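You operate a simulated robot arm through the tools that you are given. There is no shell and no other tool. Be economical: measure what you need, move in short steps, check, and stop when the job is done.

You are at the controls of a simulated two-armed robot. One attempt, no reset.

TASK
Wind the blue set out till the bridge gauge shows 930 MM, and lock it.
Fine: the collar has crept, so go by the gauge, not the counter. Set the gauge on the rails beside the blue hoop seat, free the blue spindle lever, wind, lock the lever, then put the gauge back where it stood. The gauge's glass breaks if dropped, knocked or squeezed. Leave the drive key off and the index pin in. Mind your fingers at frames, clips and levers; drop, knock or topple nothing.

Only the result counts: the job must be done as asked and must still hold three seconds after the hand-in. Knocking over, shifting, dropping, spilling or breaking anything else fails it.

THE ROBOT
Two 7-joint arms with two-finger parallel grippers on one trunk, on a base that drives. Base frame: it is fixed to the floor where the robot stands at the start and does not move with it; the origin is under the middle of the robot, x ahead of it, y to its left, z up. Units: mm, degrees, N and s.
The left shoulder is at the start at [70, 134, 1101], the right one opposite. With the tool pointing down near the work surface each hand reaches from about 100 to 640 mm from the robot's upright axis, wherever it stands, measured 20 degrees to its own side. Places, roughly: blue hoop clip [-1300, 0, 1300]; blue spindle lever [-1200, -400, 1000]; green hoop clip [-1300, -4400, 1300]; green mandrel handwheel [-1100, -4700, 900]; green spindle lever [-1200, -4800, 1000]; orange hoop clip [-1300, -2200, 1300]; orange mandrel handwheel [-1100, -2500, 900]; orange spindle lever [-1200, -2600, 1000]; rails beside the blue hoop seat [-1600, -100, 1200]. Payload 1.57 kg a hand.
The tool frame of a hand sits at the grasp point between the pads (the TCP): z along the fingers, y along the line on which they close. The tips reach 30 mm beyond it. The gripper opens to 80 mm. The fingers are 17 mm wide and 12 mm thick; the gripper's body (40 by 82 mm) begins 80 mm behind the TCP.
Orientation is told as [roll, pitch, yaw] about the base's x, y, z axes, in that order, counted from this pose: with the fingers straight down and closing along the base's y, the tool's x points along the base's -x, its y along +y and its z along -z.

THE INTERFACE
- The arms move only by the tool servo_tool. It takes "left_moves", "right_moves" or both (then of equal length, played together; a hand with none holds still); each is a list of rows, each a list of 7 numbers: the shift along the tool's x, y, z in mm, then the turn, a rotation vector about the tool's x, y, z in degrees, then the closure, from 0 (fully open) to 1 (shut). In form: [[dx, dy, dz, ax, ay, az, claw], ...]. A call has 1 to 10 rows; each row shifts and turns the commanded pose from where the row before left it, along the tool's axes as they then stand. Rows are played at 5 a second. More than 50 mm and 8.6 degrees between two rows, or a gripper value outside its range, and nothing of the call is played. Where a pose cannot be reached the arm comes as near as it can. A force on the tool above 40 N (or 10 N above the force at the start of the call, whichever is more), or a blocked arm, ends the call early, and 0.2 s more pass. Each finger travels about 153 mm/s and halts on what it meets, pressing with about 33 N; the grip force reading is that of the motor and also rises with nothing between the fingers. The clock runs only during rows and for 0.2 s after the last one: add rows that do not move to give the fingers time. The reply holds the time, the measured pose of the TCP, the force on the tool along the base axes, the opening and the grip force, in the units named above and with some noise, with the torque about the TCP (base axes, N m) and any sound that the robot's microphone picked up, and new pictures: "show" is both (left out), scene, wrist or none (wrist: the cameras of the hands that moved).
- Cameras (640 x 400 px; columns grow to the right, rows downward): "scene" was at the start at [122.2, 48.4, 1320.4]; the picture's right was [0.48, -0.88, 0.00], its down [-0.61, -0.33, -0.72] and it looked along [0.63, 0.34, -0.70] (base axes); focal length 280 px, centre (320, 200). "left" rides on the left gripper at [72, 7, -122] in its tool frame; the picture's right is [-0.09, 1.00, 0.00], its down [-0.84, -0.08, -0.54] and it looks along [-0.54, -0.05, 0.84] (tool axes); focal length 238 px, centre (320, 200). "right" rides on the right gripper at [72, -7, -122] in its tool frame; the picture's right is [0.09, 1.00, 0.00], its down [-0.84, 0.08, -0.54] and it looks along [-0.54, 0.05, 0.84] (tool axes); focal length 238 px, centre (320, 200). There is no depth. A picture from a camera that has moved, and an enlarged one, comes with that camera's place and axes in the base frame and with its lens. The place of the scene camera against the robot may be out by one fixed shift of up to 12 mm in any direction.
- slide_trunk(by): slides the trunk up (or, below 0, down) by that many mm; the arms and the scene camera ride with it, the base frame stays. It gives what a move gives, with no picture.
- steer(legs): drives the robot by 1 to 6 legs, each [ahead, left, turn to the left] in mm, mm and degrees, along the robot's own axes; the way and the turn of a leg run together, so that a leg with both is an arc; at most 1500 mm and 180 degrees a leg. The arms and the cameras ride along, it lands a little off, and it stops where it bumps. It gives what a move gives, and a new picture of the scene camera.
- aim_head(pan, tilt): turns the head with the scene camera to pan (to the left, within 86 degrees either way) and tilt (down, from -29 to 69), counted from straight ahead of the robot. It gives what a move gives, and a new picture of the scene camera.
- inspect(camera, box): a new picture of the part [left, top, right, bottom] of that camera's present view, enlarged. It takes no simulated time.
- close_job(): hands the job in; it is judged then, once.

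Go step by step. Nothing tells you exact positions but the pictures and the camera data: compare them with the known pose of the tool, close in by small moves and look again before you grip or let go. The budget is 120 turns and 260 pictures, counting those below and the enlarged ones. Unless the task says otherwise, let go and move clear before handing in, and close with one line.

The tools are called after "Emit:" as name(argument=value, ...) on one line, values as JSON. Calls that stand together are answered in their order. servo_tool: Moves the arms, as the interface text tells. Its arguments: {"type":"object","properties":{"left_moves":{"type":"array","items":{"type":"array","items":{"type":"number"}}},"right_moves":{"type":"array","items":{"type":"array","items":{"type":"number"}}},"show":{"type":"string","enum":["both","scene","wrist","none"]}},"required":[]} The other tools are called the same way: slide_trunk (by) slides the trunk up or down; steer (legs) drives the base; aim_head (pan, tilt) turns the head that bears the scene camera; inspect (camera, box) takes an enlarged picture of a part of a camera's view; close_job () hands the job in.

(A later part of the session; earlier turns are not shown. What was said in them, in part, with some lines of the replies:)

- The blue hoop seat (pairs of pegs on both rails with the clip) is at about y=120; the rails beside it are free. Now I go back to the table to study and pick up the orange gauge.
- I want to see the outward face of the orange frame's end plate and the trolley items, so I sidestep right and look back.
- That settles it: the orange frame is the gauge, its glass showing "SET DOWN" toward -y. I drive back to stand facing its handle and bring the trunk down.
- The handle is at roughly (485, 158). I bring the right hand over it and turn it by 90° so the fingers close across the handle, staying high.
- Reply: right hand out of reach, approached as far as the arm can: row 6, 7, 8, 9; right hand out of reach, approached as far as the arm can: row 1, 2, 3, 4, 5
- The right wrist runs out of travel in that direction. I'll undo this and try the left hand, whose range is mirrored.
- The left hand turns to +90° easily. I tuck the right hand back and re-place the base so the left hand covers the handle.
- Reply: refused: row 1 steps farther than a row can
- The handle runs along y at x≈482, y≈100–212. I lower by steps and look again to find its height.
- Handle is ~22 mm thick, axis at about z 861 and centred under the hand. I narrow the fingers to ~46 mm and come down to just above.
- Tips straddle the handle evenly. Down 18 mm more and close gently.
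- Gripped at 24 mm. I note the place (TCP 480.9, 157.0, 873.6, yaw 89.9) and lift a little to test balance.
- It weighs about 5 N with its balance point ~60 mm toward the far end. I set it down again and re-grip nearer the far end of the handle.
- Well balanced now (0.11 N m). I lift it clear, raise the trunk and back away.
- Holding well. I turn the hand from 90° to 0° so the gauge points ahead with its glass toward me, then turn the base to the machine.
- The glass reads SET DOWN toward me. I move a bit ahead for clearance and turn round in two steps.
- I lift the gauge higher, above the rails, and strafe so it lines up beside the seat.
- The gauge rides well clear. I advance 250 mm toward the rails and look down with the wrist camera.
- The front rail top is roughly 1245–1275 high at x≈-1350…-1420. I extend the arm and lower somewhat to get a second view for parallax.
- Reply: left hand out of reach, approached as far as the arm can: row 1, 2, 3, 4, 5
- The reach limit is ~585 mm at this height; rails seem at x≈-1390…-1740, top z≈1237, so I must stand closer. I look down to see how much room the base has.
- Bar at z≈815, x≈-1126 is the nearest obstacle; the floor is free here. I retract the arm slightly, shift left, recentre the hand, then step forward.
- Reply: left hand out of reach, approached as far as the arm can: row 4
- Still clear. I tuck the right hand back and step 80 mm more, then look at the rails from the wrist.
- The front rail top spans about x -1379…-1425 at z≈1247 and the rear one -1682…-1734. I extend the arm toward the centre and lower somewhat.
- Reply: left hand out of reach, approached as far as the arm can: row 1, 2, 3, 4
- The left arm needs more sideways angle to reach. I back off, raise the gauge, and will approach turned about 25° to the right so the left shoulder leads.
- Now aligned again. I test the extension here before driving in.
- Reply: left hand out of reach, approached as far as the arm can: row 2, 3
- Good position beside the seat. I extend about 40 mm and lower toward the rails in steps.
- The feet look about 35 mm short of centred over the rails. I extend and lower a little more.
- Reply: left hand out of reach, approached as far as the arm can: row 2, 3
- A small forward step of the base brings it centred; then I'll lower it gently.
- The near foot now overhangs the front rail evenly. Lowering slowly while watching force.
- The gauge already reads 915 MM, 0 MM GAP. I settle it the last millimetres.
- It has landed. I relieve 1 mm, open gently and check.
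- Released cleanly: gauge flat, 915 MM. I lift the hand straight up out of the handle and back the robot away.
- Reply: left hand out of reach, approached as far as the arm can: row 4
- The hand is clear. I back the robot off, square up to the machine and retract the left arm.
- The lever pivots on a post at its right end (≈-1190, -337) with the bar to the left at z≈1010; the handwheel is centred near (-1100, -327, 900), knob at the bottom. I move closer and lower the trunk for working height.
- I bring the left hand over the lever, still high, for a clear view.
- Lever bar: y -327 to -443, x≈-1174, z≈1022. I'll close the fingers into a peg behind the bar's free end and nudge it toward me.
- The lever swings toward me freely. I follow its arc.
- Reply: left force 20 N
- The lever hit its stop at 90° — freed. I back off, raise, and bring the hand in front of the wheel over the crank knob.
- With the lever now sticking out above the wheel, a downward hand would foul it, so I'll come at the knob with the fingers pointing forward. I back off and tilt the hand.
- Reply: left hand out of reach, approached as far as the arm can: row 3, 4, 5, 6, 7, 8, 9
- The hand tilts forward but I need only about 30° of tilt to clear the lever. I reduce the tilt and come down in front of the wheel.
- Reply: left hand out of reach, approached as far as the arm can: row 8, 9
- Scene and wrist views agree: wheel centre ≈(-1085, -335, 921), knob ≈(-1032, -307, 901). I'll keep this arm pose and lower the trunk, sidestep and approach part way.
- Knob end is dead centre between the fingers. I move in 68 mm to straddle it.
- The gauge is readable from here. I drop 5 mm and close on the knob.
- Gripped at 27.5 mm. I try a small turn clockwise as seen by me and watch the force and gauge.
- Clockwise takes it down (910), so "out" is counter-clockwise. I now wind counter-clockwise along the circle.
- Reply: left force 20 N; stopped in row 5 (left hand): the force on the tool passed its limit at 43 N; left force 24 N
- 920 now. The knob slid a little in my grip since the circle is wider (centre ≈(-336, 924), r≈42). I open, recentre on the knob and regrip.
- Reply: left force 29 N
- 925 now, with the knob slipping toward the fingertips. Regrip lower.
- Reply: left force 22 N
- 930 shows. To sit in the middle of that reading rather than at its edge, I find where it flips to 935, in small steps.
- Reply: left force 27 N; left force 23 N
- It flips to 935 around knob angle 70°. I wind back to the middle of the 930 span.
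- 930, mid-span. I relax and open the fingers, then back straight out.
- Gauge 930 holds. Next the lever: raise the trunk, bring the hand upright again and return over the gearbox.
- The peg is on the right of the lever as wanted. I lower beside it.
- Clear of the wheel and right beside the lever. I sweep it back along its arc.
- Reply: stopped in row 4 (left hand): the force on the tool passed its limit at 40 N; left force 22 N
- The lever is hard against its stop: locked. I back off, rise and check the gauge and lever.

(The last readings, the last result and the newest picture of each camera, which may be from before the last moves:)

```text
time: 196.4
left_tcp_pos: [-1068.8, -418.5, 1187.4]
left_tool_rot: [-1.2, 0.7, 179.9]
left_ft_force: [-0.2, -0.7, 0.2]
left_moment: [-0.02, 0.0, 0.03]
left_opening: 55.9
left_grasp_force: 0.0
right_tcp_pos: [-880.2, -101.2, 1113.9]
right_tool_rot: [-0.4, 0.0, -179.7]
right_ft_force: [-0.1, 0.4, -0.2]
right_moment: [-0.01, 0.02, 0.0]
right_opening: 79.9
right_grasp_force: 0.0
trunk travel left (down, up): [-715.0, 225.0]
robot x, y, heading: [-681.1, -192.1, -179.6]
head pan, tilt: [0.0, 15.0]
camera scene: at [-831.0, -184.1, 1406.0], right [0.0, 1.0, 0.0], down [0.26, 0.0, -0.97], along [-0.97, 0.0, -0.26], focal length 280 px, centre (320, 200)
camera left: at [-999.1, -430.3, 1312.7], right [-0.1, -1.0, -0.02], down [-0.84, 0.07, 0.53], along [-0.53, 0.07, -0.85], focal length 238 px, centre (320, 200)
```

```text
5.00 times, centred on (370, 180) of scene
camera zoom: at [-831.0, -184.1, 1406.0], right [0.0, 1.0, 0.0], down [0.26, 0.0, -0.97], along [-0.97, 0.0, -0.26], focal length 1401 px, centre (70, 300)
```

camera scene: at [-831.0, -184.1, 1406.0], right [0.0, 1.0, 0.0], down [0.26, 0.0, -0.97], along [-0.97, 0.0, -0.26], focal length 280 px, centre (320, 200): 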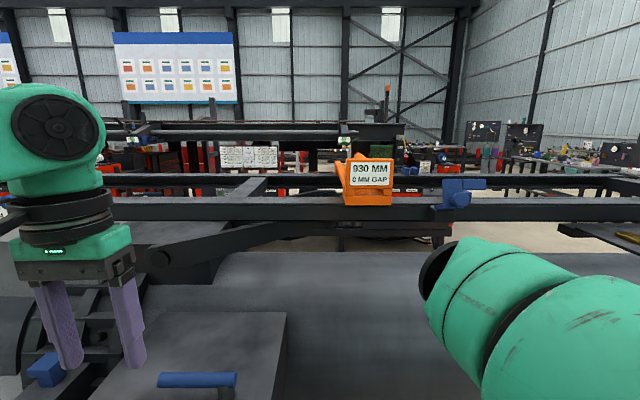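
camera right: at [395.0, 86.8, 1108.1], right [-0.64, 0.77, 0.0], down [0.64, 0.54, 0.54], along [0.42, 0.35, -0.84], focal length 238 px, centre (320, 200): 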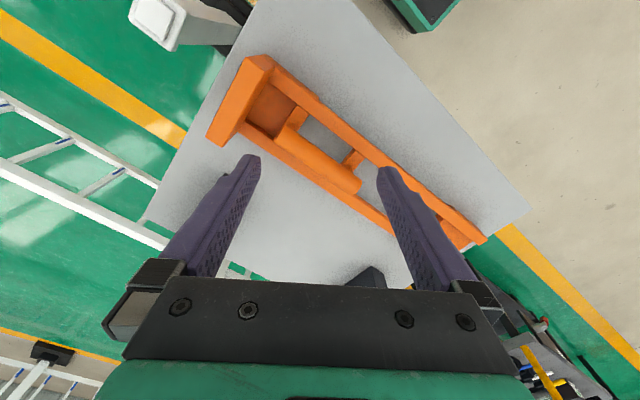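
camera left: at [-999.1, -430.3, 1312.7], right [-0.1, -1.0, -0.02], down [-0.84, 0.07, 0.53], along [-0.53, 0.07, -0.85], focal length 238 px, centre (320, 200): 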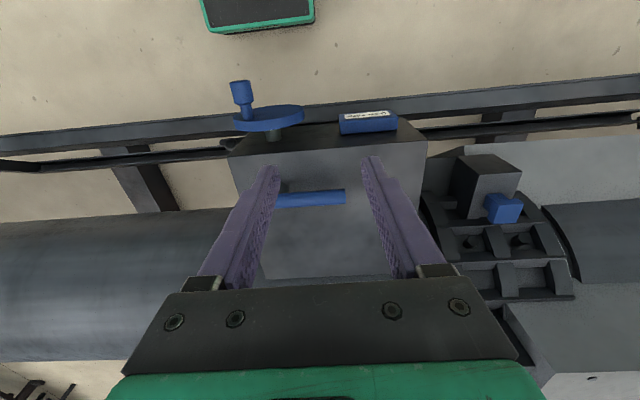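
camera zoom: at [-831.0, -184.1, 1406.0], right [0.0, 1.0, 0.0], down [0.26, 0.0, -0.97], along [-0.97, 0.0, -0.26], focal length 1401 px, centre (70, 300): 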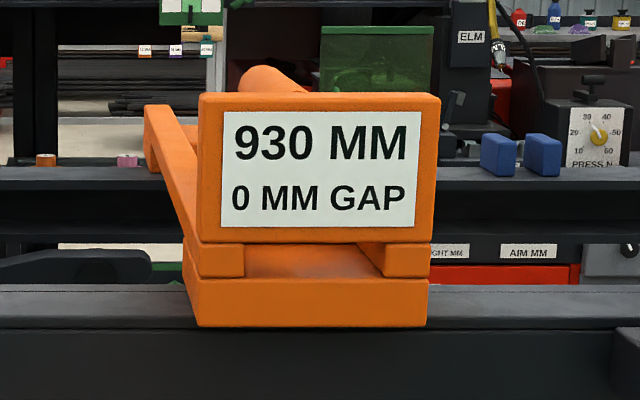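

Locked at 930 MM. Now to fetch the gauge: raise the trunk, back off, and set the left hand in the same posture as when I left it.

Emit:
slide_trunk(by=220)

Emit:
steer(legs=[[-138, 30, 0]])

Emit:
servo_tool(left_moves=[[-20, 9, -4, 1.2, 0, 0, 0.48], [-22, 9, -5, 0, -0.6, 0, 0.48], [-22, 9, -2, 0, 0, -6, 0.48], [-22, 9, -2, 0, 0, -7, 0.48], [-22, 9, 0, 0, 0, -6, 0.48], [-15, 14, 0, 0, 0, -6, 0.48], [0, 0, 0, 0, 0, 0, 0.48]], show="none")

Emit:
steer(legs=[[0, 0, -25]])

```text
time: 198.7
left_tcp_pos: [-1069.1, -420.3, 1408.7]
left_tool_rot: [-1.2, 0.5, 179.8]
left_ft_force: [0.0, -0.4, 0.0]
left_moment: [0.04, 0.0, 0.02]
left_opening: 56.1
left_grasp_force: 0.1
right_tcp_pos: [-878.9, -101.6, 1332.4]
right_tool_rot: [-0.4, -0.1, -179.7]
right_ft_force: [0.1, 0.1, -0.1]
right_moment: [-0.04, 0.01, 0.01]
right_opening: 80.1
right_grasp_force: 0.2
trunk travel left (down, up): [-935.0, 5.0]
robot x, y, heading: [-684.8, -193.7, -179.5]
head pan, tilt: [0.0, 15.0]
```

```text
time: 200.0
left_tcp_pos: [-934.6, -448.1, 1406.0]
left_tool_rot: [-1.2, 0.9, 179.8]
left_ft_force: [0.3, -0.2, 1.0]
left_moment: [0.01, -0.06, 0.0]
left_opening: 56.0
left_grasp_force: 0.0
right_tcp_pos: [-745.2, -130.2, 1332.9]
right_tool_rot: [-0.4, 0.1, -179.6]
right_ft_force: [-0.7, 0.4, -0.3]
right_moment: [-0.01, 0.0, 0.0]
right_opening: 80.1
right_grasp_force: 0.1
trunk travel left (down, up): [-935.0, 5.0]
robot x, y, heading: [-545.4, -220.6, -179.6]
head pan, tilt: [0.0, 15.0]
camera scene: at [-697.2, -212.2, 1625.6], right [-0.01, 1.0, 0.0], down [0.26, 0.0, -0.96], along [-0.96, -0.01, -0.26], focal length 280 px, centre (320, 200)
```

scene: 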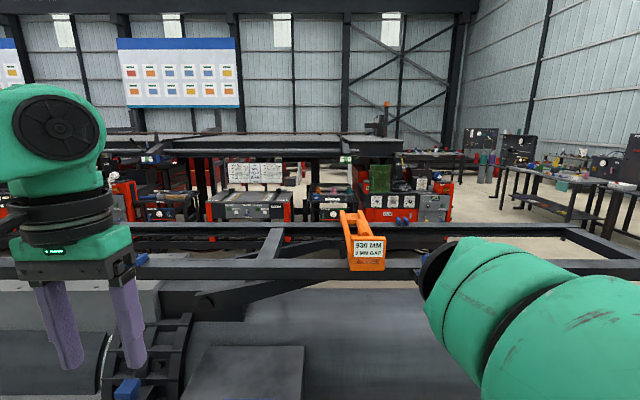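

```text
time: 201.6
left_tcp_pos: [-1044.2, -519.5, 1417.3]
left_tool_rot: [-2.2, 1.1, -155.1]
left_ft_force: [1.2, -0.5, -0.8]
left_moment: [0.01, -0.01, -0.04]
left_opening: 41.4
left_grasp_force: 0.2
right_tcp_pos: [-739.1, -130.8, 1332.9]
right_tool_rot: [-0.5, -0.2, -179.6]
right_ft_force: [-0.6, 0.2, -0.7]
right_moment: [0.02, 0.0, -0.01]
right_opening: 80.1
right_grasp_force: 0.1
trunk travel left (down, up): [-935.0, 5.0]
robot x, y, heading: [-545.8, -223.5, -180.1]
head pan, tilt: [0.0, 15.0]
```

```text
time: 203.3
left_tcp_pos: [-1124.8, -278.9, 1416.7]
left_tool_rot: [-2.3, 1.0, 179.4]
left_ft_force: [-0.6, -0.5, -0.1]
left_moment: [0.0, 0.01, 0.03]
left_opening: 41.4
left_grasp_force: 0.0
right_tcp_pos: [-683.7, -59.7, 1334.4]
right_tool_rot: [-0.4, 0.1, 154.9]
right_ft_force: [0.6, 0.6, 0.7]
right_moment: [0.01, -0.02, 0.01]
right_opening: 80.0
right_grasp_force: 0.1
trunk travel left (down, up): [-935.0, 5.0]
robot x, y, heading: [-551.0, -222.2, 155.0]
head pan, tilt: [0.0, 15.0]
camera scene: at [-678.9, -153.3, 1626.2], right [0.42, 0.91, 0.0], down [0.23, -0.11, -0.97], along [-0.87, 0.41, -0.26], focal length 280 px, centre (320, 200)
```

scene: 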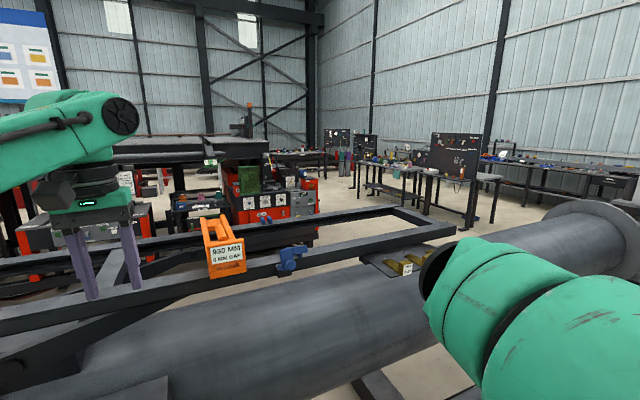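

I level the hand and drive in most of the way along the same line, keeping above the gauge.

Emit:
servo_tool(left_moves=[[0, 0, 0, -2.3, 0, 0, 0.48], [0, 0, 0, 0, -1, 0, 0.48], [0, 0, -2, 0, 0, -0.7, 0.48], [0, 0, 0, 0, 0, 0, 0.48]], show="none")

Emit:
steer(legs=[[300, -9, 0]])

Emit:
aim_head(pan=40, tilt=33)

Emit:
inspect(camera="left", box=[0, 0, 640, 400])

```text
time: 204.3
left_tcp_pos: [-1124.3, -275.9, 1420.5]
left_tool_rot: [0.0, 0.0, -179.7]
left_ft_force: [-0.8, -0.6, 0.5]
left_moment: [0.02, 0.03, 0.0]
left_opening: 41.6
left_grasp_force: 0.0
right_tcp_pos: [-683.4, -56.6, 1333.4]
right_tool_rot: [-0.4, 0.0, 155.1]
right_ft_force: [0.5, 0.1, 0.1]
right_moment: [0.03, -0.02, 0.01]
right_opening: 80.0
right_grasp_force: 0.1
trunk travel left (down, up): [-935.0, 5.0]
robot x, y, heading: [-546.8, -220.0, 155.1]
head pan, tilt: [0.0, 15.0]
```

```text
time: 206.4
left_tcp_pos: [-1397.5, -141.6, 1420.7]
left_tool_rot: [0.0, -0.1, -179.5]
left_ft_force: [0.3, -0.5, 0.6]
left_moment: [0.01, 0.02, 0.01]
left_opening: 41.6
left_grasp_force: 0.1
right_tcp_pos: [-957.9, 78.9, 1334.4]
right_tool_rot: [-0.5, -0.3, 155.2]
right_ft_force: [-0.4, 0.0, 0.2]
right_moment: [0.04, 0.01, 0.0]
right_opening: 79.8
right_grasp_force: 0.1
trunk travel left (down, up): [-935.0, 5.0]
robot x, y, heading: [-823.7, -84.7, 154.9]
head pan, tilt: [0.0, 15.0]
camera scene: at [-951.6, -15.5, 1626.6], right [0.42, 0.91, 0.0], down [0.23, -0.11, -0.97], along [-0.88, 0.41, -0.26], focal length 280 px, centre (320, 200)
```

scene: 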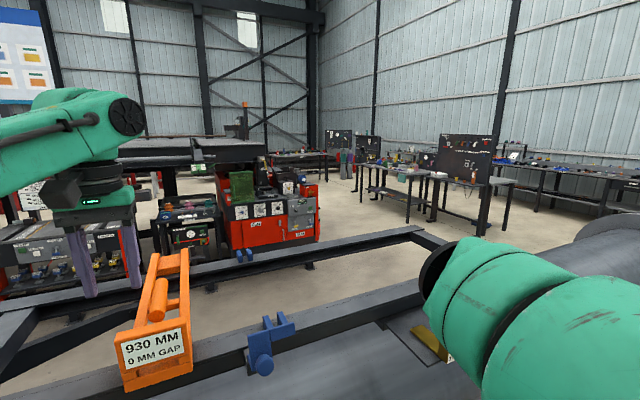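

```text
time: 207.5
left_tcp_pos: [-1402.2, -140.1, 1419.4]
left_tool_rot: [0.2, 0.1, -179.6]
left_ft_force: [-0.5, -0.3, -0.4]
left_moment: [0.03, 0.01, 0.01]
left_opening: 41.5
left_grasp_force: 0.1
right_tcp_pos: [-960.1, 80.4, 1333.2]
right_tool_rot: [-0.4, -0.2, 155.2]
right_ft_force: [0.2, 0.7, 0.9]
right_moment: [0.01, -0.01, 0.01]
right_opening: 80.0
right_grasp_force: 0.0
trunk travel left (down, up): [-935.0, 5.0]
robot x, y, heading: [-827.5, -81.0, 155.4]
head pan, tilt: [40.0, 33.0]
camera scene: at [-956.7, -76.0, 1597.3], right [-0.26, 0.97, 0.0], down [0.53, 0.14, -0.84], along [-0.81, -0.22, -0.54], focal length 280 px, centre (320, 200)
```

scene: 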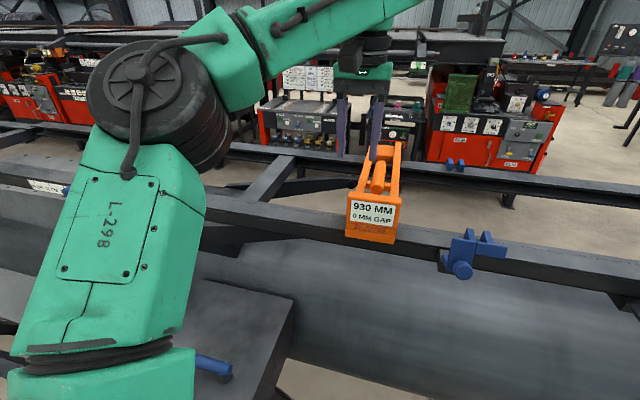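

```text
1.00 times, centred on (320, 200) of left (not enlarged: the box is as wide or as high as the picture)
camera zoom: at [-1329.7, -148.1, 1544.5], right [-0.09, -1.0, 0.0], down [-0.84, 0.07, 0.54], along [-0.54, 0.04, -0.84], focal length 238 px, centre (320, 200)
```

zoom: 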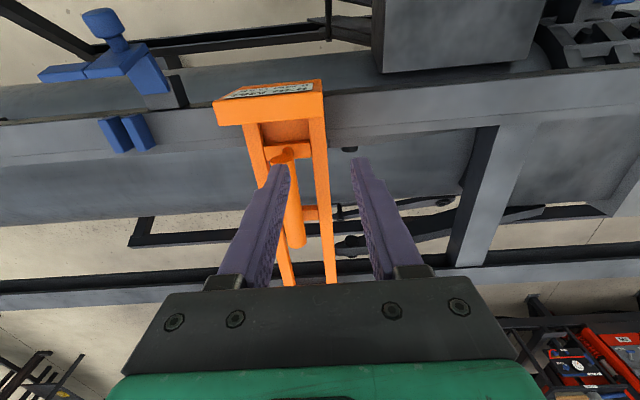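

Emit:
steer(legs=[[84, -2, 0]])

Emit:
inspect(camera="left", box=[160, 0, 480, 300])

```text
time: 208.6
left_tcp_pos: [-1463.0, -110.9, 1423.3]
left_tool_rot: [-0.2, -0.4, -179.6]
left_ft_force: [1.5, -1.1, 0.3]
left_moment: [0.07, 0.07, 0.02]
left_opening: 41.8
left_grasp_force: 0.0
right_tcp_pos: [-1023.4, 112.9, 1336.0]
right_tool_rot: [-0.5, -0.8, 155.4]
right_ft_force: [1.3, -1.1, 0.8]
right_moment: [0.05, 0.08, 0.01]
right_opening: 79.9
right_grasp_force: 0.1
trunk travel left (down, up): [-935.0, 5.0]
robot x, y, heading: [-897.5, -47.4, 155.2]
head pan, tilt: [40.0, 33.0]
camera scene: at [-1017.7, -46.2, 1598.4], right [-0.26, 0.96, 0.01], down [0.52, 0.15, -0.84], along [-0.81, -0.22, -0.54], focal length 280 px, centre (320, 200)
```

scene: 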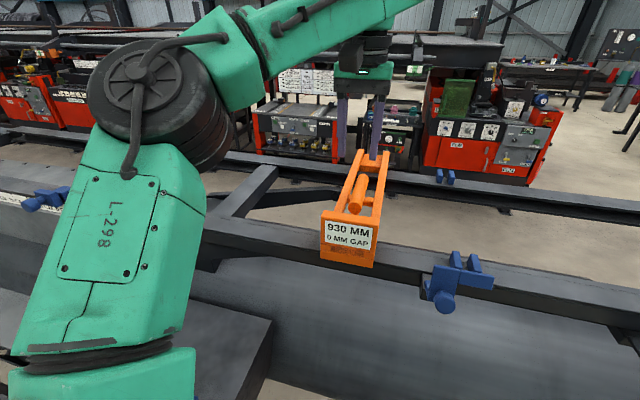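

```text
1.33 times, centred on (320, 150) of left
camera zoom: at [-1391.0, -118.1, 1549.0], right [-0.08, -1.0, 0.0], down [-0.83, 0.07, 0.55], along [-0.55, 0.05, -0.84], focal length 318 px, centre (320, 267)
```

zoom: 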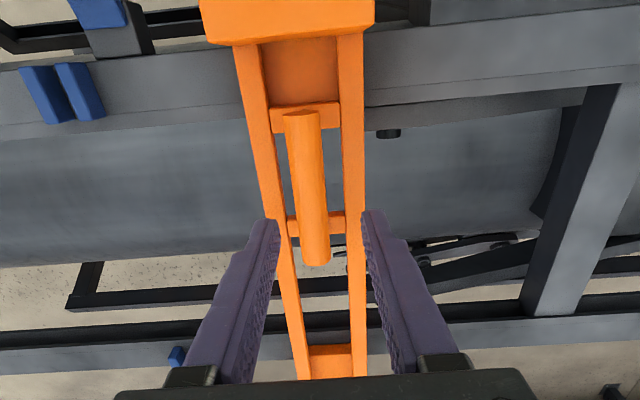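

Emit:
servo_tool(left_moves=[[-4, 0, 17, 0, 0, 0, 0.48], [-4, 0, 16, 0, 0, 0, 0.48], [0, 0, 0, 0, 0, 0, 0.48]], show="none")

Emit:
inspect(camera="left", box=[160, 0, 480, 300])

```text
time: 209.3
left_tcp_pos: [-1481.4, -105.1, 1386.7]
left_tool_rot: [0.1, 0.0, -179.6]
left_ft_force: [1.1, 0.0, 0.0]
left_moment: [0.0, 0.0, -0.03]
left_opening: 41.4
left_grasp_force: 0.2
right_tcp_pos: [-1032.5, 116.6, 1333.5]
right_tool_rot: [-0.4, -0.3, 155.3]
right_ft_force: [0.1, 0.2, -0.5]
right_moment: [0.01, 0.0, 0.01]
right_opening: 79.8
right_grasp_force: 0.0
trunk travel left (down, up): [-935.0, 5.0]
robot x, y, heading: [-897.6, -47.7, 155.2]
head pan, tilt: [40.0, 33.0]
```

```text
1.33 times, centred on (320, 150) of left
camera zoom: at [-1409.9, -113.2, 1512.3], right [-0.08, -1.0, 0.0], down [-0.84, 0.07, 0.54], along [-0.54, 0.05, -0.84], focal length 318 px, centre (320, 267)
```

zoom: 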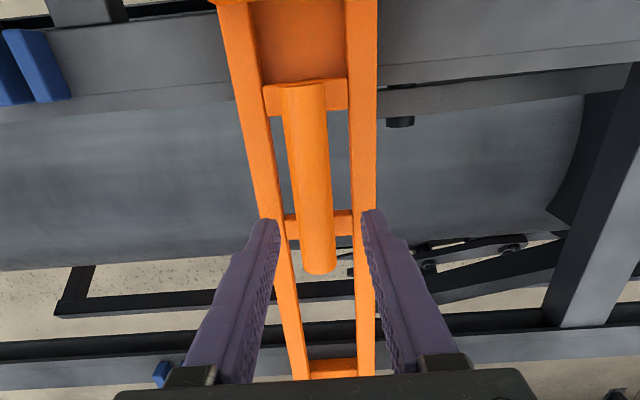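

Emit:
servo_tool(left_moves=[[-8, -1, 12, 0, 0, 0, 0.48], [-8, -1, 12, 0, 0, 0, 0.48], [-8, -1, 12, 0, 0, 0, 0.48], [0, 0, 11, 0, 0, 0, 0.48], [0, 0, 0, 0, 0, 0, 0.48]], show="none")

Emit:
inspect(camera="left", box=[160, 0, 480, 300])

Emit:
inspect(camera="scene", box=[240, 130, 480, 280])

```text
time: 210.6
left_tcp_pos: [-1505.1, -104.5, 1340.3]
left_tool_rot: [-0.1, 0.0, -179.6]
left_ft_force: [0.2, 0.0, 0.2]
left_moment: [0.01, 0.02, 0.01]
left_opening: 41.6
left_grasp_force: 0.0
right_tcp_pos: [-1032.6, 116.4, 1332.7]
right_tool_rot: [-0.5, -0.2, 155.3]
right_ft_force: [0.1, 0.0, 0.2]
right_moment: [0.01, 0.0, 0.01]
right_opening: 80.1
right_grasp_force: 0.1
trunk travel left (down, up): [-935.0, 5.0]
robot x, y, heading: [-902.3, -51.4, 155.2]
head pan, tilt: [40.0, 33.0]
```

```text
1.33 times, centred on (320, 150) of left
camera zoom: at [-1433.6, -111.0, 1464.1], right [-0.08, -1.0, 0.0], down [-0.84, 0.07, 0.54], along [-0.54, 0.05, -0.84], focal length 318 px, centre (320, 267)
```

zoom: 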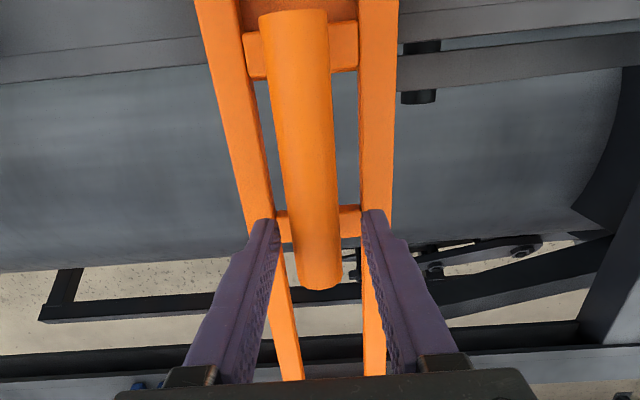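

```text
2.67 times, centred on (360, 205) of scene
camera zoom: at [-1029.4, -40.7, 1597.3], right [-0.26, 0.96, 0.0], down [0.53, 0.14, -0.84], along [-0.81, -0.22, -0.54], focal length 747 px, centre (213, 187)
```

zoom: 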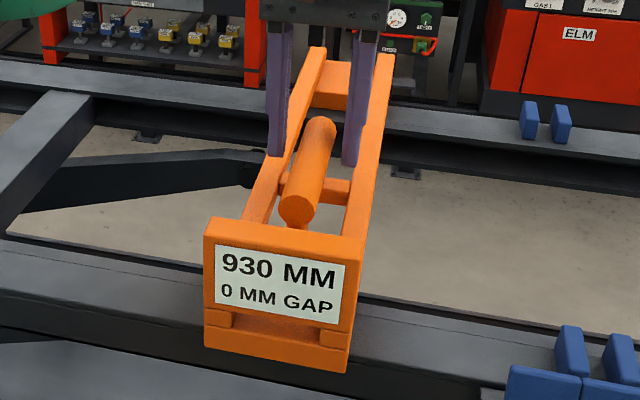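

Fingers straddle the handle just as before. I close and lift carefully.

Emit:
servo_tool(left_moves=[[0, -2, 2.5, 0, 0, 0, 0.5], [0, 0, 0, 0, 0, 0, 0.62], [0, 0, 0, 0, 0, 0, 0.72], [0, 0, 0, 0, 0, 0, 0.9], [0, 0, 0, 0, 0, 0, 0.9], [0, 0, -4, 0, 0, 0, 0.9], [0, 0, -5, 0, 0, 0, 0.9], [0, 0, -6, 0, 0, 0, 0.9], [0, 0, 0, 0, 0, 0, 0.9]], show="none")

Emit:
inspect(camera="scene", box=[240, 130, 480, 280])

```text
time: 212.6
left_tcp_pos: [-1507.2, -99.7, 1350.6]
left_tool_rot: [0.1, 0.1, -179.6]
left_ft_force: [0.8, -0.9, -5.0]
left_moment: [0.01, -0.15, -0.01]
left_opening: 23.5
left_grasp_force: 32.6
right_tcp_pos: [-1034.7, 116.9, 1332.8]
right_tool_rot: [-0.5, -0.1, 155.3]
right_ft_force: [0.6, -0.3, 0.2]
right_moment: [0.03, 0.0, 0.0]
right_opening: 79.9
right_grasp_force: 0.1
trunk travel left (down, up): [-935.0, 5.0]
robot x, y, heading: [-896.3, -49.3, 155.4]
head pan, tilt: [40.0, 33.0]
```

```text
2.67 times, centred on (360, 205) of scene
camera zoom: at [-1031.9, -40.3, 1597.1], right [-0.26, 0.96, 0.0], down [0.53, 0.14, -0.84], along [-0.81, -0.22, -0.55], focal length 747 px, centre (213, 187)
```

zoom: 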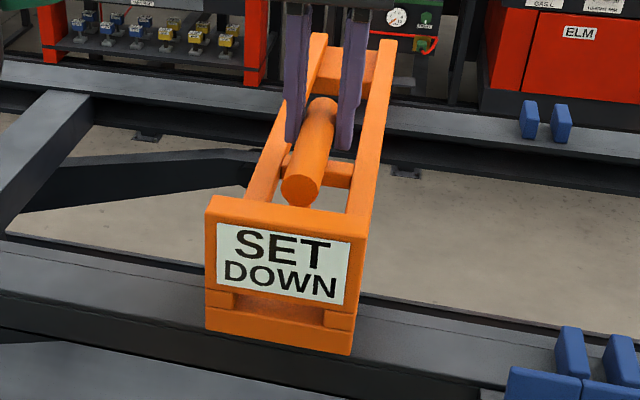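

It reads SET DOWN again and hangs level. I raise it and back out the way I came.

Emit:
servo_tool(left_moves=[[3, 0, -12, 0, 0, 0, 0.9], [6, 0, -15, 0, 0, 0, 0.9], [8, 0, -15, 0, 0, 0, 0.9], [8, 0, -15, 0, 0, 0, 0.9], [6, 0, -10, 0, 0, 0, 0.9], [0, 0, 0, 0, 0, 0, 0.9]], show="none")

Emit:
steer(legs=[[-390, 0, 0]])

```text
time: 213.9
left_tcp_pos: [-1477.6, -99.2, 1417.6]
left_tool_rot: [0.1, 0.1, -179.6]
left_ft_force: [-0.5, 0.2, -6.3]
left_moment: [0.01, -0.12, 0.01]
left_opening: 23.4
left_grasp_force: 33.3
right_tcp_pos: [-1036.3, 117.2, 1333.1]
right_tool_rot: [-0.6, -0.1, 155.3]
right_ft_force: [-0.5, 1.1, 0.9]
right_moment: [0.02, -0.02, -0.05]
right_opening: 79.9
right_grasp_force: 0.1
trunk travel left (down, up): [-935.0, 5.0]
robot x, y, heading: [-901.0, -46.6, 155.3]
head pan, tilt: [40.0, 33.0]
```

```text
time: 216.4
left_tcp_pos: [-1132.8, -255.1, 1417.8]
left_tool_rot: [0.1, 0.4, 179.9]
left_ft_force: [-0.7, 0.7, -5.2]
left_moment: [-0.03, -0.14, -0.04]
left_opening: 23.6
left_grasp_force: 32.9
right_tcp_pos: [-689.8, -42.9, 1332.1]
right_tool_rot: [-0.5, 0.0, 154.8]
right_ft_force: [-0.5, 1.2, 0.3]
right_moment: [-0.02, -0.03, 0.0]
right_opening: 80.2
right_grasp_force: 0.0
trunk travel left (down, up): [-935.0, 5.0]
robot x, y, heading: [-551.0, -206.0, 154.5]
head pan, tilt: [40.0, 33.0]
camera scene: at [-687.6, -199.6, 1596.8], right [-0.25, 0.97, 0.0], down [0.53, 0.14, -0.84], along [-0.81, -0.21, -0.55], focal length 280 px, centre (320, 200)
```

scene: 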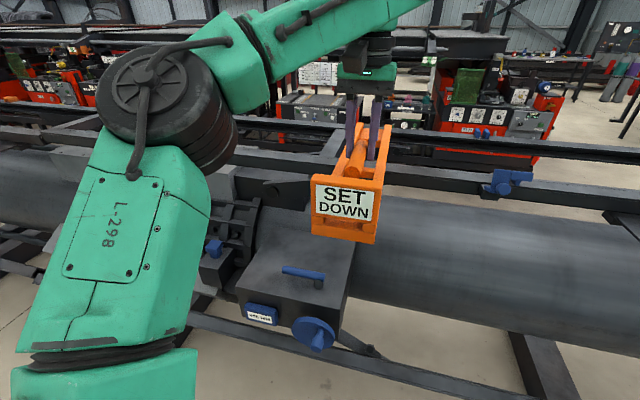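

Still firm. I back further from the machine, then turn round toward the table.

Emit:
steer(legs=[[-300, 0, 0], [0, 0, -77], [0, 0, -77.5]])

Emit:
servo_tool(left_moves=[[10, 0, 10, 0, 0, -5, 0.9], [10, 0, 15, 0, 0, -8, 0.9], [0, 0, 15, 0, 0, -8, 0.9], [0, 0, 15, 0, 0, -8, 0.9], [0, 0, 15, 0, 0, -8, 0.9], [0, 0, 15, 0, 0, -8, 0.9], [0, 0, 15, 0, 0, -8, 0.9], [0, 0, 15, 0, 0, -8, 0.9], [0, 0, 10, 0, 0, -4, 0.9], [0, 0, 0, 0, 0, 0, 0.9]], show="scene")

```text
time: 225.1
left_tcp_pos: [225.2, -47.5, 1418.0]
left_tool_rot: [0.0, 0.0, 25.0]
left_ft_force: [0.3, -0.2, -4.6]
left_moment: [-0.08, 0.13, 0.02]
left_opening: 23.4
left_grasp_force: 33.1
right_tcp_pos: [-85.6, -429.0, 1333.8]
right_tool_rot: [-0.5, -0.2, -0.2]
right_ft_force: [-0.1, 0.0, -0.3]
right_moment: [0.05, 0.02, 0.01]
right_opening: 79.9
right_grasp_force: 0.1
trunk travel left (down, up): [-935.0, 5.0]
robot x, y, heading: [-278.6, -339.8, -0.1]
head pan, tilt: [40.0, 33.0]
camera scene: at [-158.2, -270.1, 1597.1], right [0.64, -0.77, 0.0], down [-0.42, -0.35, -0.84], along [0.64, 0.54, -0.55], focal length 280 px, centre (320, 200)
```

scene: 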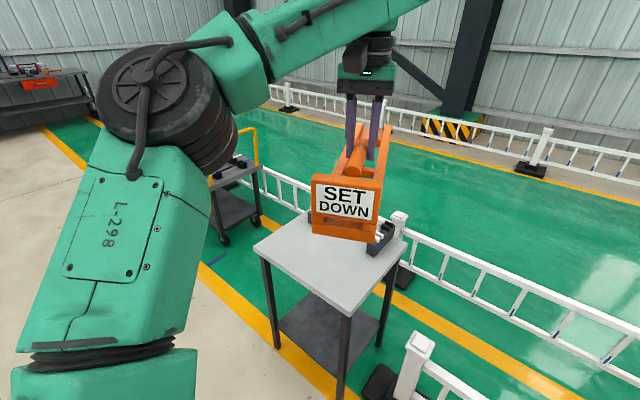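

```text
time: 227.3
left_tcp_pos: [208.0, -58.3, 1294.0]
left_tool_rot: [0.2, 0.1, 90.0]
left_ft_force: [-0.8, 1.0, -5.4]
left_moment: [-0.15, -0.01, 0.02]
left_opening: 23.5
left_grasp_force: 33.6
right_tcp_pos: [-84.8, -430.1, 1333.6]
right_tool_rot: [-0.4, -0.2, -0.2]
right_ft_force: [0.5, 0.1, -0.5]
right_moment: [-0.03, 0.01, 0.01]
right_opening: 79.9
right_grasp_force: 0.1
trunk travel left (down, up): [-935.0, 5.0]
robot x, y, heading: [-278.9, -340.8, -0.4]
head pan, tilt: [40.0, 33.0]
camera scene: at [-158.1, -270.8, 1597.1], right [0.64, -0.77, 0.0], down [-0.42, -0.35, -0.84], along [0.64, 0.54, -0.55], focal length 280 px, centre (320, 200)
```

scene: 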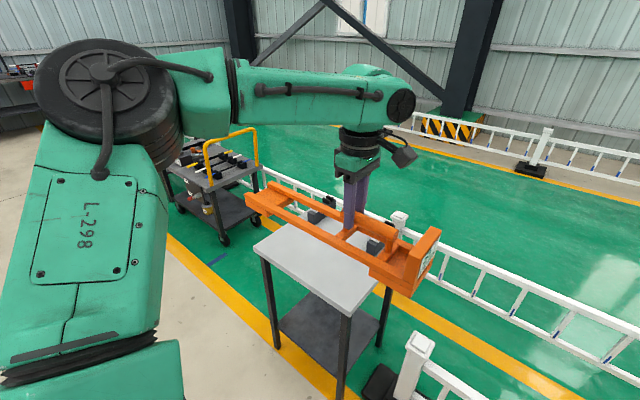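

Now I drive over the table so the gauge hangs above its old place.

Emit:
steer(legs=[[0, 251, 0], [268, 0, 0]])

Emit:
slide_trunk(by=-255)

Emit:
aim_head(pan=20, tilt=48)

```text
time: 230.7
left_tcp_pos: [473.0, 201.1, 1294.9]
left_tool_rot: [0.1, 0.1, 90.4]
left_ft_force: [0.1, -1.1, -4.7]
left_moment: [-0.16, -0.01, 0.03]
left_opening: 23.4
left_grasp_force: 33.3
right_tcp_pos: [181.2, -172.9, 1335.8]
right_tool_rot: [-0.5, -0.2, 0.2]
right_ft_force: [-0.1, -0.1, 0.5]
right_moment: [-0.02, -0.05, -0.02]
right_opening: 80.0
right_grasp_force: 0.1
trunk travel left (down, up): [-935.0, 5.0]
robot x, y, heading: [-6.7, -80.3, 0.3]
head pan, tilt: [40.0, 33.0]
camera scene: at [107.5, -13.6, 1597.6], right [0.64, -0.76, 0.0], down [-0.41, -0.35, -0.84], along [0.64, 0.54, -0.54], focal length 280 px, centre (320, 200)
```

scene: 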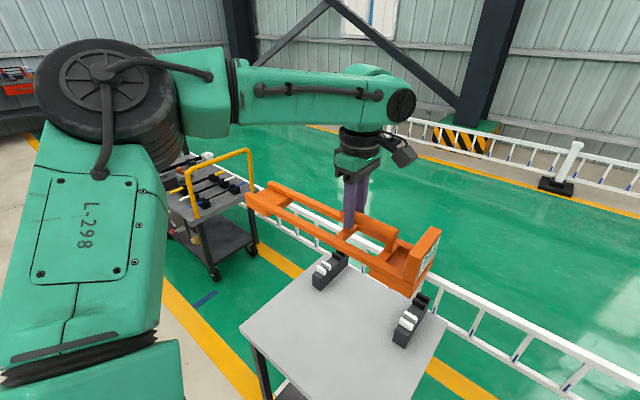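

```text
time: 233.3
left_tcp_pos: [477.3, 201.2, 1038.9]
left_tool_rot: [0.1, 0.0, 90.2]
left_ft_force: [0.8, 0.2, -5.4]
left_moment: [-0.17, 0.05, 0.04]
left_opening: 23.6
left_grasp_force: 32.9
right_tcp_pos: [185.6, -172.6, 1078.7]
right_tool_rot: [-0.4, -0.1, 0.2]
right_ft_force: [0.0, 0.4, 0.4]
right_moment: [-0.01, 0.03, 0.01]
right_opening: 80.0
right_grasp_force: 0.1
trunk travel left (down, up): [-680.0, 260.0]
robot x, y, heading: [-6.9, -79.3, -0.1]
head pan, tilt: [40.0, 33.0]
```

```text
time: 234.1
left_tcp_pos: [477.2, 201.0, 1039.8]
left_tool_rot: [0.1, 0.0, 90.3]
left_ft_force: [0.0, 0.6, -4.6]
left_moment: [-0.16, 0.0, 0.0]
left_opening: 23.4
left_grasp_force: 33.2
right_tcp_pos: [185.5, -172.5, 1078.2]
right_tool_rot: [-0.5, -0.1, 0.2]
right_ft_force: [0.1, 0.2, -0.4]
right_moment: [-0.02, 0.01, 0.01]
right_opening: 80.3
right_grasp_force: 0.1
trunk travel left (down, up): [-680.0, 260.0]
robot x, y, heading: [-4.8, -82.4, -0.0]
head pan, tilt: [20.0, 48.0]
camera scene: at [118.0, -43.9, 1320.1], right [0.34, -0.94, 0.0], down [-0.7, -0.26, -0.67], along [0.63, 0.23, -0.74], focal length 280 px, centre (320, 200)
```

scene: 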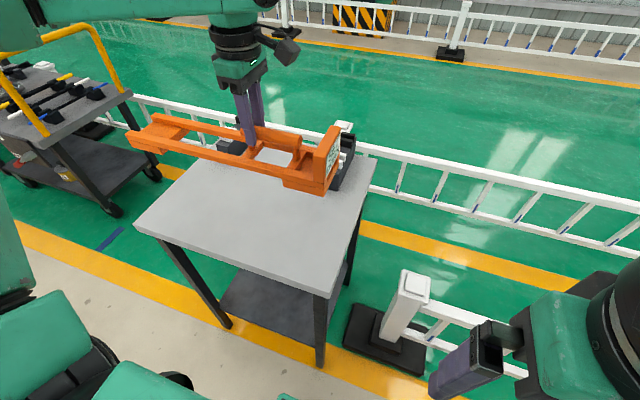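

I line up on the original spot (481, 193, yaw 90) and lower to just above.

Emit:
servo_tool(left_moves=[[4, -2, 25, 0, 0, 0.4, 0.9], [4.2, -1.8, 30, 0, 0, 0, 0.9], [0, 0, 30, 0, 0, 0, 0.9], [0, 0, 30, 0, 0, 0, 0.9], [0, 0, 20, 0, 0, 0, 0.9], [0, 0, 10, 0, 0, 0, 0.9], [0, 0, 0, 0, 0, 0, 0.9]])

Emit:
inspect(camera="scene", box=[100, 110, 400, 290])

```text
time: 235.7
left_tcp_pos: [483.4, 191.3, 894.5]
left_tool_rot: [0.1, 0.0, 89.9]
left_ft_force: [0.8, -0.3, -4.6]
left_moment: [-0.11, -0.01, 0.0]
left_opening: 23.4
left_grasp_force: 32.9
right_tcp_pos: [186.1, -173.2, 1078.8]
right_tool_rot: [-0.5, 0.0, 0.2]
right_ft_force: [0.3, 0.2, 0.3]
right_moment: [-0.01, 0.02, -0.01]
right_opening: 80.0
right_grasp_force: 0.1
trunk travel left (down, up): [-680.0, 260.0]
robot x, y, heading: [-6.1, -80.8, 0.3]
head pan, tilt: [20.0, 48.0]
camera scene: at [118.0, -44.1, 1320.0], right [0.34, -0.94, 0.0], down [-0.7, -0.26, -0.67], along [0.63, 0.23, -0.74], focal length 280 px, centre (320, 200)
camera left: at [474.9, 119.7, 1018.6], right [-1.0, 0.09, 0.0], down [0.08, 0.84, 0.54], along [0.05, 0.54, -0.84], focal length 238 px, centre (320, 200)
```

scene: 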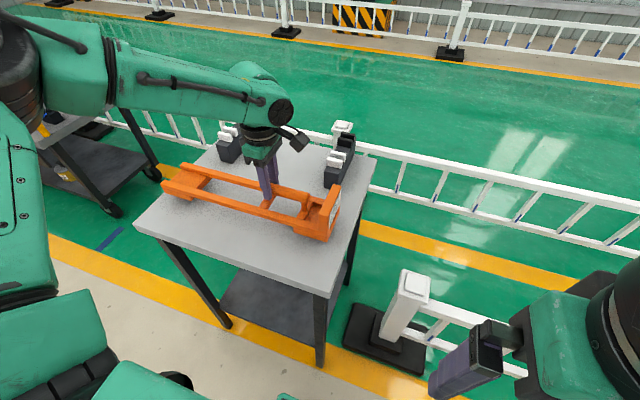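
left: 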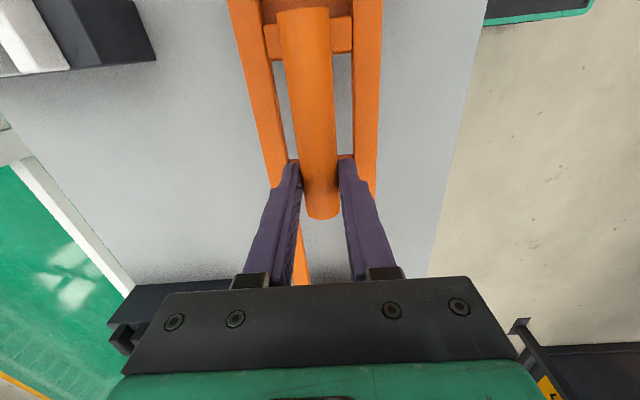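

```text
2.13 times, centred on (250, 200) of scene
camera zoom: at [118.0, -44.1, 1320.0], right [0.34, -0.94, 0.0], down [-0.7, -0.26, -0.67], along [0.63, 0.23, -0.74], focal length 598 px, centre (469, 200)
```

zoom: 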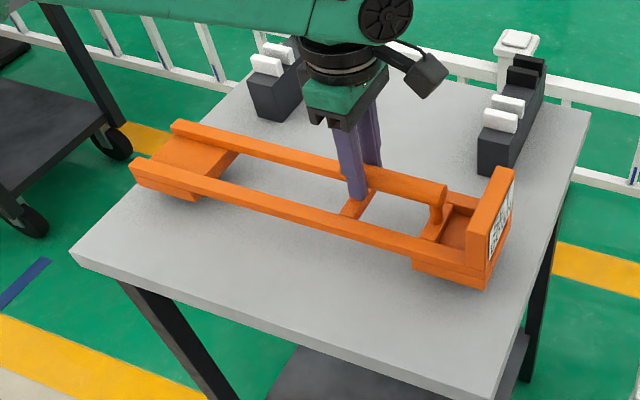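

Emit:
servo_tool(left_moves=[[-1.5, 2.4, 5, 0, 0, 0, 0.9], [0, 0, 5, 0, 0, 0, 0.9], [0, 0, 3, 0, 0, 0, 0.9], [0, 0, 0, 0, 0, 0, 0.9]], show="none")

Emit:
servo_tool(left_moves=[[0, 0, 2, 0, 0, 0, 0.9], [0, 0, 1.5, 0, 0, 0, 0.9], [0, 0, 0, 0, 0, 0, 0.9]], show="none")

```text
time: 236.7
left_tcp_pos: [478.6, 194.7, 881.0]
left_tool_rot: [0.1, 0.0, 89.9]
left_ft_force: [0.0, 0.0, -5.5]
left_moment: [-0.15, 0.02, 0.01]
left_opening: 23.3
left_grasp_force: 32.7
right_tcp_pos: [186.2, -172.5, 1077.8]
right_tool_rot: [-0.5, -0.1, 0.2]
right_ft_force: [-0.7, 0.3, -0.5]
right_moment: [0.04, -0.01, 0.01]
right_opening: 80.1
right_grasp_force: 0.2
trunk travel left (down, up): [-680.0, 260.0]
robot x, y, heading: [-11.7, -81.8, 0.0]
head pan, tilt: [20.0, 48.0]
```

```text
time: 237.5
left_tcp_pos: [478.1, 195.1, 877.2]
left_tool_rot: [0.2, 0.0, 89.9]
left_ft_force: [-0.6, -0.4, -5.7]
left_moment: [-0.12, -0.04, 0.01]
left_opening: 23.2
left_grasp_force: 32.9
right_tcp_pos: [186.2, -173.2, 1078.9]
right_tool_rot: [-0.6, -0.3, 0.1]
right_ft_force: [0.8, -0.7, -0.4]
right_moment: [0.0, 0.01, 0.03]
right_opening: 80.2
right_grasp_force: 0.0
trunk travel left (down, up): [-680.0, 260.0]
robot x, y, heading: [-8.6, -80.1, 0.4]
head pan, tilt: [20.0, 48.0]
```

Emit:
servo_tool(left_moves=[[1.8, -2.2, 0, 0, 0, 0, 0.9], [0, 0, 1.2, 0, 0, 0, 0.9], [0, 0, 0, 0, 0, 0, 0.9]], show="none")

Emit:
servo_tool(left_moves=[[0, 0, 1.5, 0, 0, 0, 0.9], [0, 0, 0, 0, 0, 0, 0.9]], show="none")

```text
time: 238.3
left_tcp_pos: [481.1, 193.7, 876.5]
left_tool_rot: [0.1, 0.0, 89.9]
left_ft_force: [-0.3, 0.5, -4.6]
left_moment: [-0.15, 0.0, 0.0]
left_opening: 23.5
left_grasp_force: 33.1
right_tcp_pos: [185.3, -172.6, 1077.4]
right_tool_rot: [-0.4, -0.1, 0.3]
right_ft_force: [-0.7, -0.2, -0.6]
right_moment: [0.02, 0.01, 0.03]
right_opening: 80.1
right_grasp_force: 0.0
trunk travel left (down, up): [-680.0, 260.0]
robot x, y, heading: [-4.2, -80.1, 0.2]
head pan, tilt: [20.0, 48.0]
```

```text
time: 238.9
left_tcp_pos: [480.4, 193.5, 875.2]
left_tool_rot: [0.1, -0.1, 89.9]
left_ft_force: [0.8, 0.3, -5.9]
left_moment: [-0.16, 0.0, 0.02]
left_opening: 23.4
left_grasp_force: 33.2
right_tcp_pos: [185.0, -172.0, 1078.1]
right_tool_rot: [-0.5, -0.1, 0.1]
right_ft_force: [-0.1, -0.1, 0.7]
right_moment: [0.02, 0.03, -0.01]
right_opening: 80.1
right_grasp_force: 0.0
trunk travel left (down, up): [-680.0, 260.0]
robot x, y, heading: [-8.1, -81.1, 0.1]
head pan, tilt: [20.0, 48.0]
```

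Emit:
servo_tool(left_moves=[[0, 0, 1.5, 0, 0, 0, 0.9], [0, 0, 0, 0, 0, 0, 0.9]], show="none")

Emit:
servo_tool(left_moves=[[0, 0, 1.5, 0, 0, 0, 0.9], [0, 0, 0, 0, 0, 0, 0.9]], show="none")

```text
time: 239.5
left_tcp_pos: [480.1, 192.3, 873.9]
left_tool_rot: [0.0, -0.1, 90.0]
left_ft_force: [-0.1, -0.6, -5.7]
left_moment: [-0.09, 0.04, 0.03]
left_opening: 23.1
left_grasp_force: 32.8
right_tcp_pos: [185.9, -173.5, 1078.4]
right_tool_rot: [-0.5, 0.0, 0.2]
right_ft_force: [0.5, -0.3, 0.7]
right_moment: [0.01, 0.0, -0.01]
right_opening: 79.9
right_grasp_force: 0.0
trunk travel left (down, up): [-680.0, 260.0]
robot x, y, heading: [-7.0, -82.0, 0.5]
head pan, tilt: [20.0, 48.0]
```

```text
time: 240.1
left_tcp_pos: [480.4, 191.9, 872.2]
left_tool_rot: [0.1, 0.0, 89.9]
left_ft_force: [0.0, -0.2, -5.8]
left_moment: [-0.15, -0.01, 0.02]
left_opening: 23.4
left_grasp_force: 33.1
right_tcp_pos: [185.4, -172.9, 1078.8]
right_tool_rot: [-0.5, -0.1, 0.2]
right_ft_force: [-0.9, 0.9, 0.2]
right_moment: [-0.03, 0.03, 0.02]
right_opening: 80.2
right_grasp_force: 0.0
trunk travel left (down, up): [-680.0, 260.0]
robot x, y, heading: [-5.0, -83.2, -0.1]
head pan, tilt: [20.0, 48.0]
```

Emit:
servo_tool(left_moves=[[0, 0, 1, 0, 0, 0, 0.9], [0, 0, 0, 0, 0, 0, 0.9]], show="none")

Emit:
servo_tool(left_moves=[[0, 0, 1, 0, 0, 0, 0.9], [0, 0, 0, 0, 0, 0, 0.9]], show="none")

Emit:
inspect(camera="scene", box=[100, 110, 400, 290])

```text
time: 240.7
left_tcp_pos: [481.1, 191.9, 871.3]
left_tool_rot: [0.0, 0.1, 90.0]
left_ft_force: [-0.7, -0.3, -4.8]
left_moment: [-0.16, 0.03, 0.0]
left_opening: 23.4
left_grasp_force: 33.1
right_tcp_pos: [185.3, -172.1, 1078.3]
right_tool_rot: [-0.4, -0.1, 0.1]
right_ft_force: [-0.1, 0.2, -0.2]
right_moment: [0.03, -0.03, 0.04]
right_opening: 80.0
right_grasp_force: 0.1
trunk travel left (down, up): [-680.0, 260.0]
robot x, y, heading: [-9.4, -82.3, 0.1]
head pan, tilt: [20.0, 48.0]
```

```text
time: 241.3
left_tcp_pos: [480.5, 192.6, 870.7]
left_tool_rot: [0.1, -0.1, 90.0]
left_ft_force: [-0.3, 1.1, -1.7]
left_moment: [0.77, -0.12, 0.03]
left_opening: 23.4
left_grasp_force: 33.2
right_tcp_pos: [184.5, -171.9, 1078.3]
right_tool_rot: [-0.4, -0.1, 0.2]
right_ft_force: [0.3, 0.0, 0.2]
right_moment: [0.03, -0.03, -0.01]
right_opening: 80.0
right_grasp_force: 0.0
trunk travel left (down, up): [-680.0, 260.0]
robot x, y, heading: [-5.6, -80.8, 0.2]
head pan, tilt: [20.0, 48.0]
```

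```text
2.13 times, centred on (250, 200) of scene
camera zoom: at [117.4, -44.4, 1320.2], right [0.34, -0.94, 0.0], down [-0.7, -0.26, -0.67], along [0.63, 0.23, -0.74], focal length 598 px, centre (469, 200)
```

zoom: 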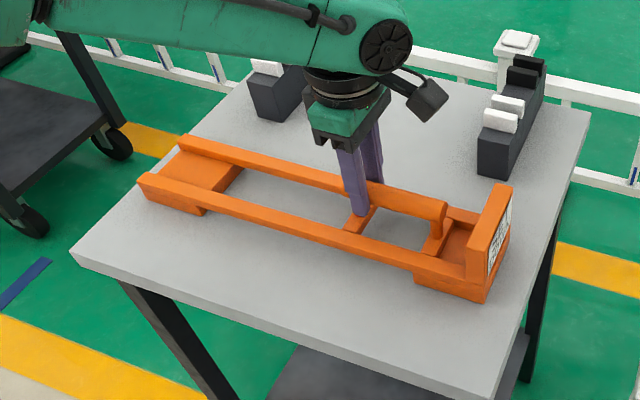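

One foot has touched; one more millimetre, then relieve and open.

Emit:
servo_tool(left_moves=[[0, 0, 1, 0, 0, 0, 0.9], [0, 0, 0, 0, 0, 0, 0.9]], show="none")

```text
time: 241.9
left_tcp_pos: [479.4, 192.5, 869.8]
left_tool_rot: [0.1, 0.0, 89.9]
left_ft_force: [0.6, 1.5, -1.2]
left_moment: [1.02, -0.03, -0.02]
left_opening: 23.1
left_grasp_force: 32.5
right_tcp_pos: [185.1, -173.5, 1078.9]
right_tool_rot: [-0.6, -0.1, 0.2]
right_ft_force: [-0.4, 0.1, -0.2]
right_moment: [0.03, -0.01, 0.02]
right_opening: 79.9
right_grasp_force: 0.0
trunk travel left (down, up): [-680.0, 260.0]
robot x, y, heading: [-9.0, -79.1, 0.4]
head pan, tilt: [20.0, 48.0]
```

Emit:
servo_tool(left_moves=[[0, 0, 1, 0, 0, 0, 0.9], [0, 0, 0, 0, 0, 0, 0.9]], show="none")

```text
time: 242.5
left_tcp_pos: [479.8, 192.4, 869.2]
left_tool_rot: [0.0, 0.0, 89.8]
left_ft_force: [2.1, 2.7, 3.7]
left_moment: [0.36, 0.01, -0.03]
left_opening: 23.8
left_grasp_force: 32.9
right_tcp_pos: [184.5, -173.2, 1077.9]
right_tool_rot: [-0.6, -0.2, 0.2]
right_ft_force: [0.4, -0.1, 0.8]
right_moment: [0.01, 0.01, -0.03]
right_opening: 80.1
right_grasp_force: 0.0
trunk travel left (down, up): [-680.0, 260.0]
robot x, y, heading: [-5.0, -79.1, 0.2]
head pan, tilt: [20.0, 48.0]
```

Both feet are down (push-back). I open slightly and check before withdrawing.

Emit:
servo_tool(left_moves=[[0, 0, 0, 0, 0, 0, 0.68], [0, 0, 0, 0, 0, 0, 0.58], [0, 0, 0, 0, 0, 0, 0.48], [0, 0, 0, 0, 0, 0, 0.48], [0, 0, -15, 0, 0, 0, 0.48], [0, 0, -20, 0, 0, 0, 0.48], [0, 0, -30, 0, 0, 0, 0.48], [0, 0, -40, 0, 0, 0, 0.48], [0, 0, -40, 0, 0, 0, 0.48], [0, 0, 0, 0, 0, 0, 0.48]])

Emit:
inspect(camera="scene", box=[100, 110, 400, 290])

```text
time: 244.7
left_tcp_pos: [480.2, 194.3, 1014.3]
left_tool_rot: [0.0, 0.1, 89.9]
left_ft_force: [0.6, -0.6, -0.4]
left_moment: [0.01, -0.01, 0.01]
left_opening: 41.7
left_grasp_force: 0.1
right_tcp_pos: [184.0, -172.8, 1078.0]
right_tool_rot: [-0.5, -0.2, 0.1]
right_ft_force: [-0.2, 0.3, 0.0]
right_moment: [-0.01, -0.02, -0.03]
right_opening: 80.2
right_grasp_force: 0.0
trunk travel left (down, up): [-680.0, 260.0]
robot x, y, heading: [-8.0, -83.0, -0.0]
head pan, tilt: [20.0, 48.0]
camera scene: at [117.4, -44.3, 1320.1], right [0.34, -0.94, 0.0], down [-0.7, -0.26, -0.67], along [0.63, 0.23, -0.74], focal length 280 px, centre (320, 200)
camera left: at [473.0, 120.1, 1139.0], right [-1.0, 0.09, 0.0], down [0.08, 0.84, 0.54], along [0.05, 0.54, -0.84], focal length 238 px, centre (320, 200)
```

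scene: 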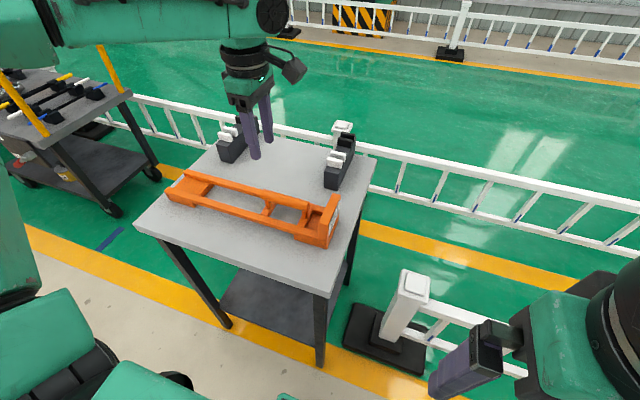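
left: 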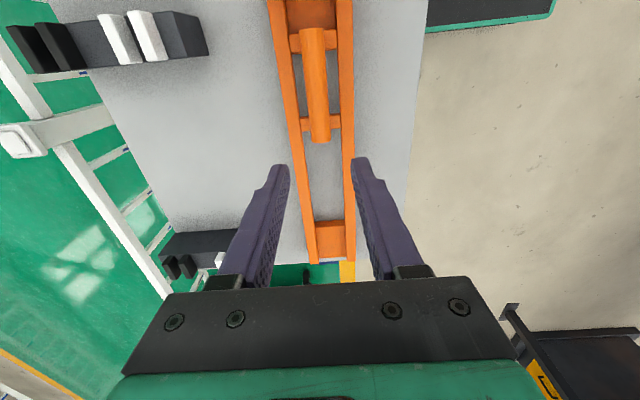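

```text
2.13 times, centred on (250, 200) of scene
camera zoom: at [117.4, -44.3, 1320.1], right [0.34, -0.94, 0.0], down [-0.7, -0.26, -0.67], along [0.63, 0.23, -0.74], focal length 598 px, centre (469, 200)
```

zoom: 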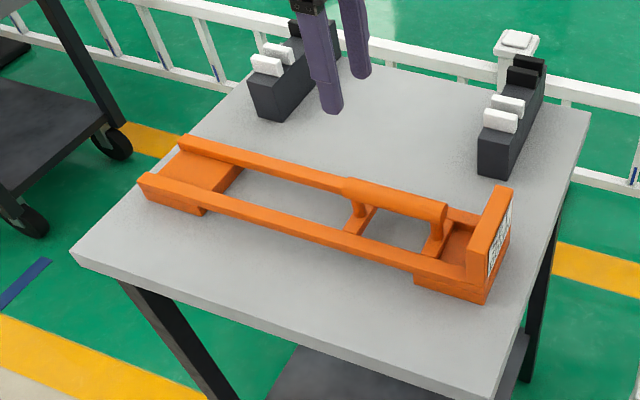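

The gauge stands where it was, released. I back the robot clear and take a last look.

Emit:
steer(legs=[[-300, 0, 0]])

Emit:
inspect(camera="scene", box=[160, 60, 420, 260])

```text
time: 246.7
left_tcp_pos: [186.7, 190.1, 1013.1]
left_tool_rot: [0.1, 0.1, 89.7]
left_ft_force: [-0.1, 0.1, 0.5]
left_moment: [0.02, 0.01, -0.01]
left_opening: 41.5
left_grasp_force: 0.2
right_tcp_pos: [-108.7, -174.2, 1077.7]
right_tool_rot: [-0.4, -0.1, -0.1]
right_ft_force: [0.7, 0.0, 0.0]
right_moment: [-0.01, -0.03, -0.01]
right_opening: 79.9
right_grasp_force: 0.1
trunk travel left (down, up): [-680.0, 260.0]
robot x, y, heading: [-304.4, -79.6, 0.3]
head pan, tilt: [20.0, 48.0]
camera scene: at [-175.6, -45.1, 1320.0], right [0.34, -0.94, 0.0], down [-0.7, -0.25, -0.67], along [0.63, 0.23, -0.74], focal length 280 px, centre (320, 200)
```

scene: 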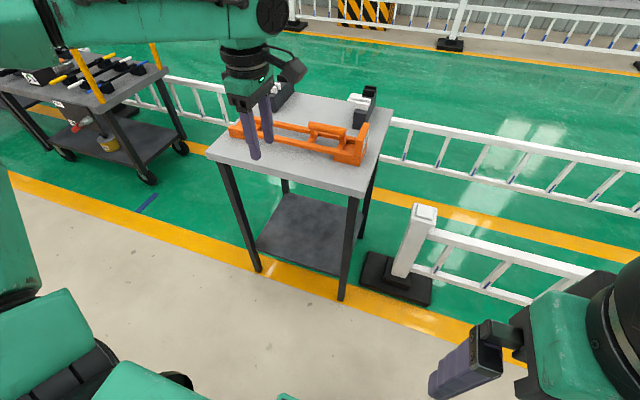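

```text
2.00 times, centred on (290, 160) of scene
camera zoom: at [-175.6, -45.1, 1320.0], right [0.34, -0.94, 0.0], down [-0.7, -0.25, -0.67], along [0.63, 0.23, -0.74], focal length 561 px, centre (380, 280)
```

zoom: 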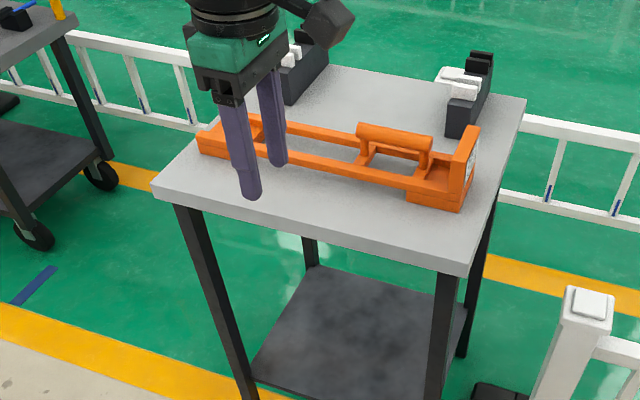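

The gauge stands flat on its table, the hands are clear, the lever is locked and the set was reading 930 MM. I hand the job in.

Emit:
close_job()

```text
The job is handed in.
```

The blue set is wound out to 930 MM by the bridge gauge and the spindle lever is locked. The gauge is back on its table within a few millimetres of where it stood, as near as I can measure, and the index pin and drive key were not touched.
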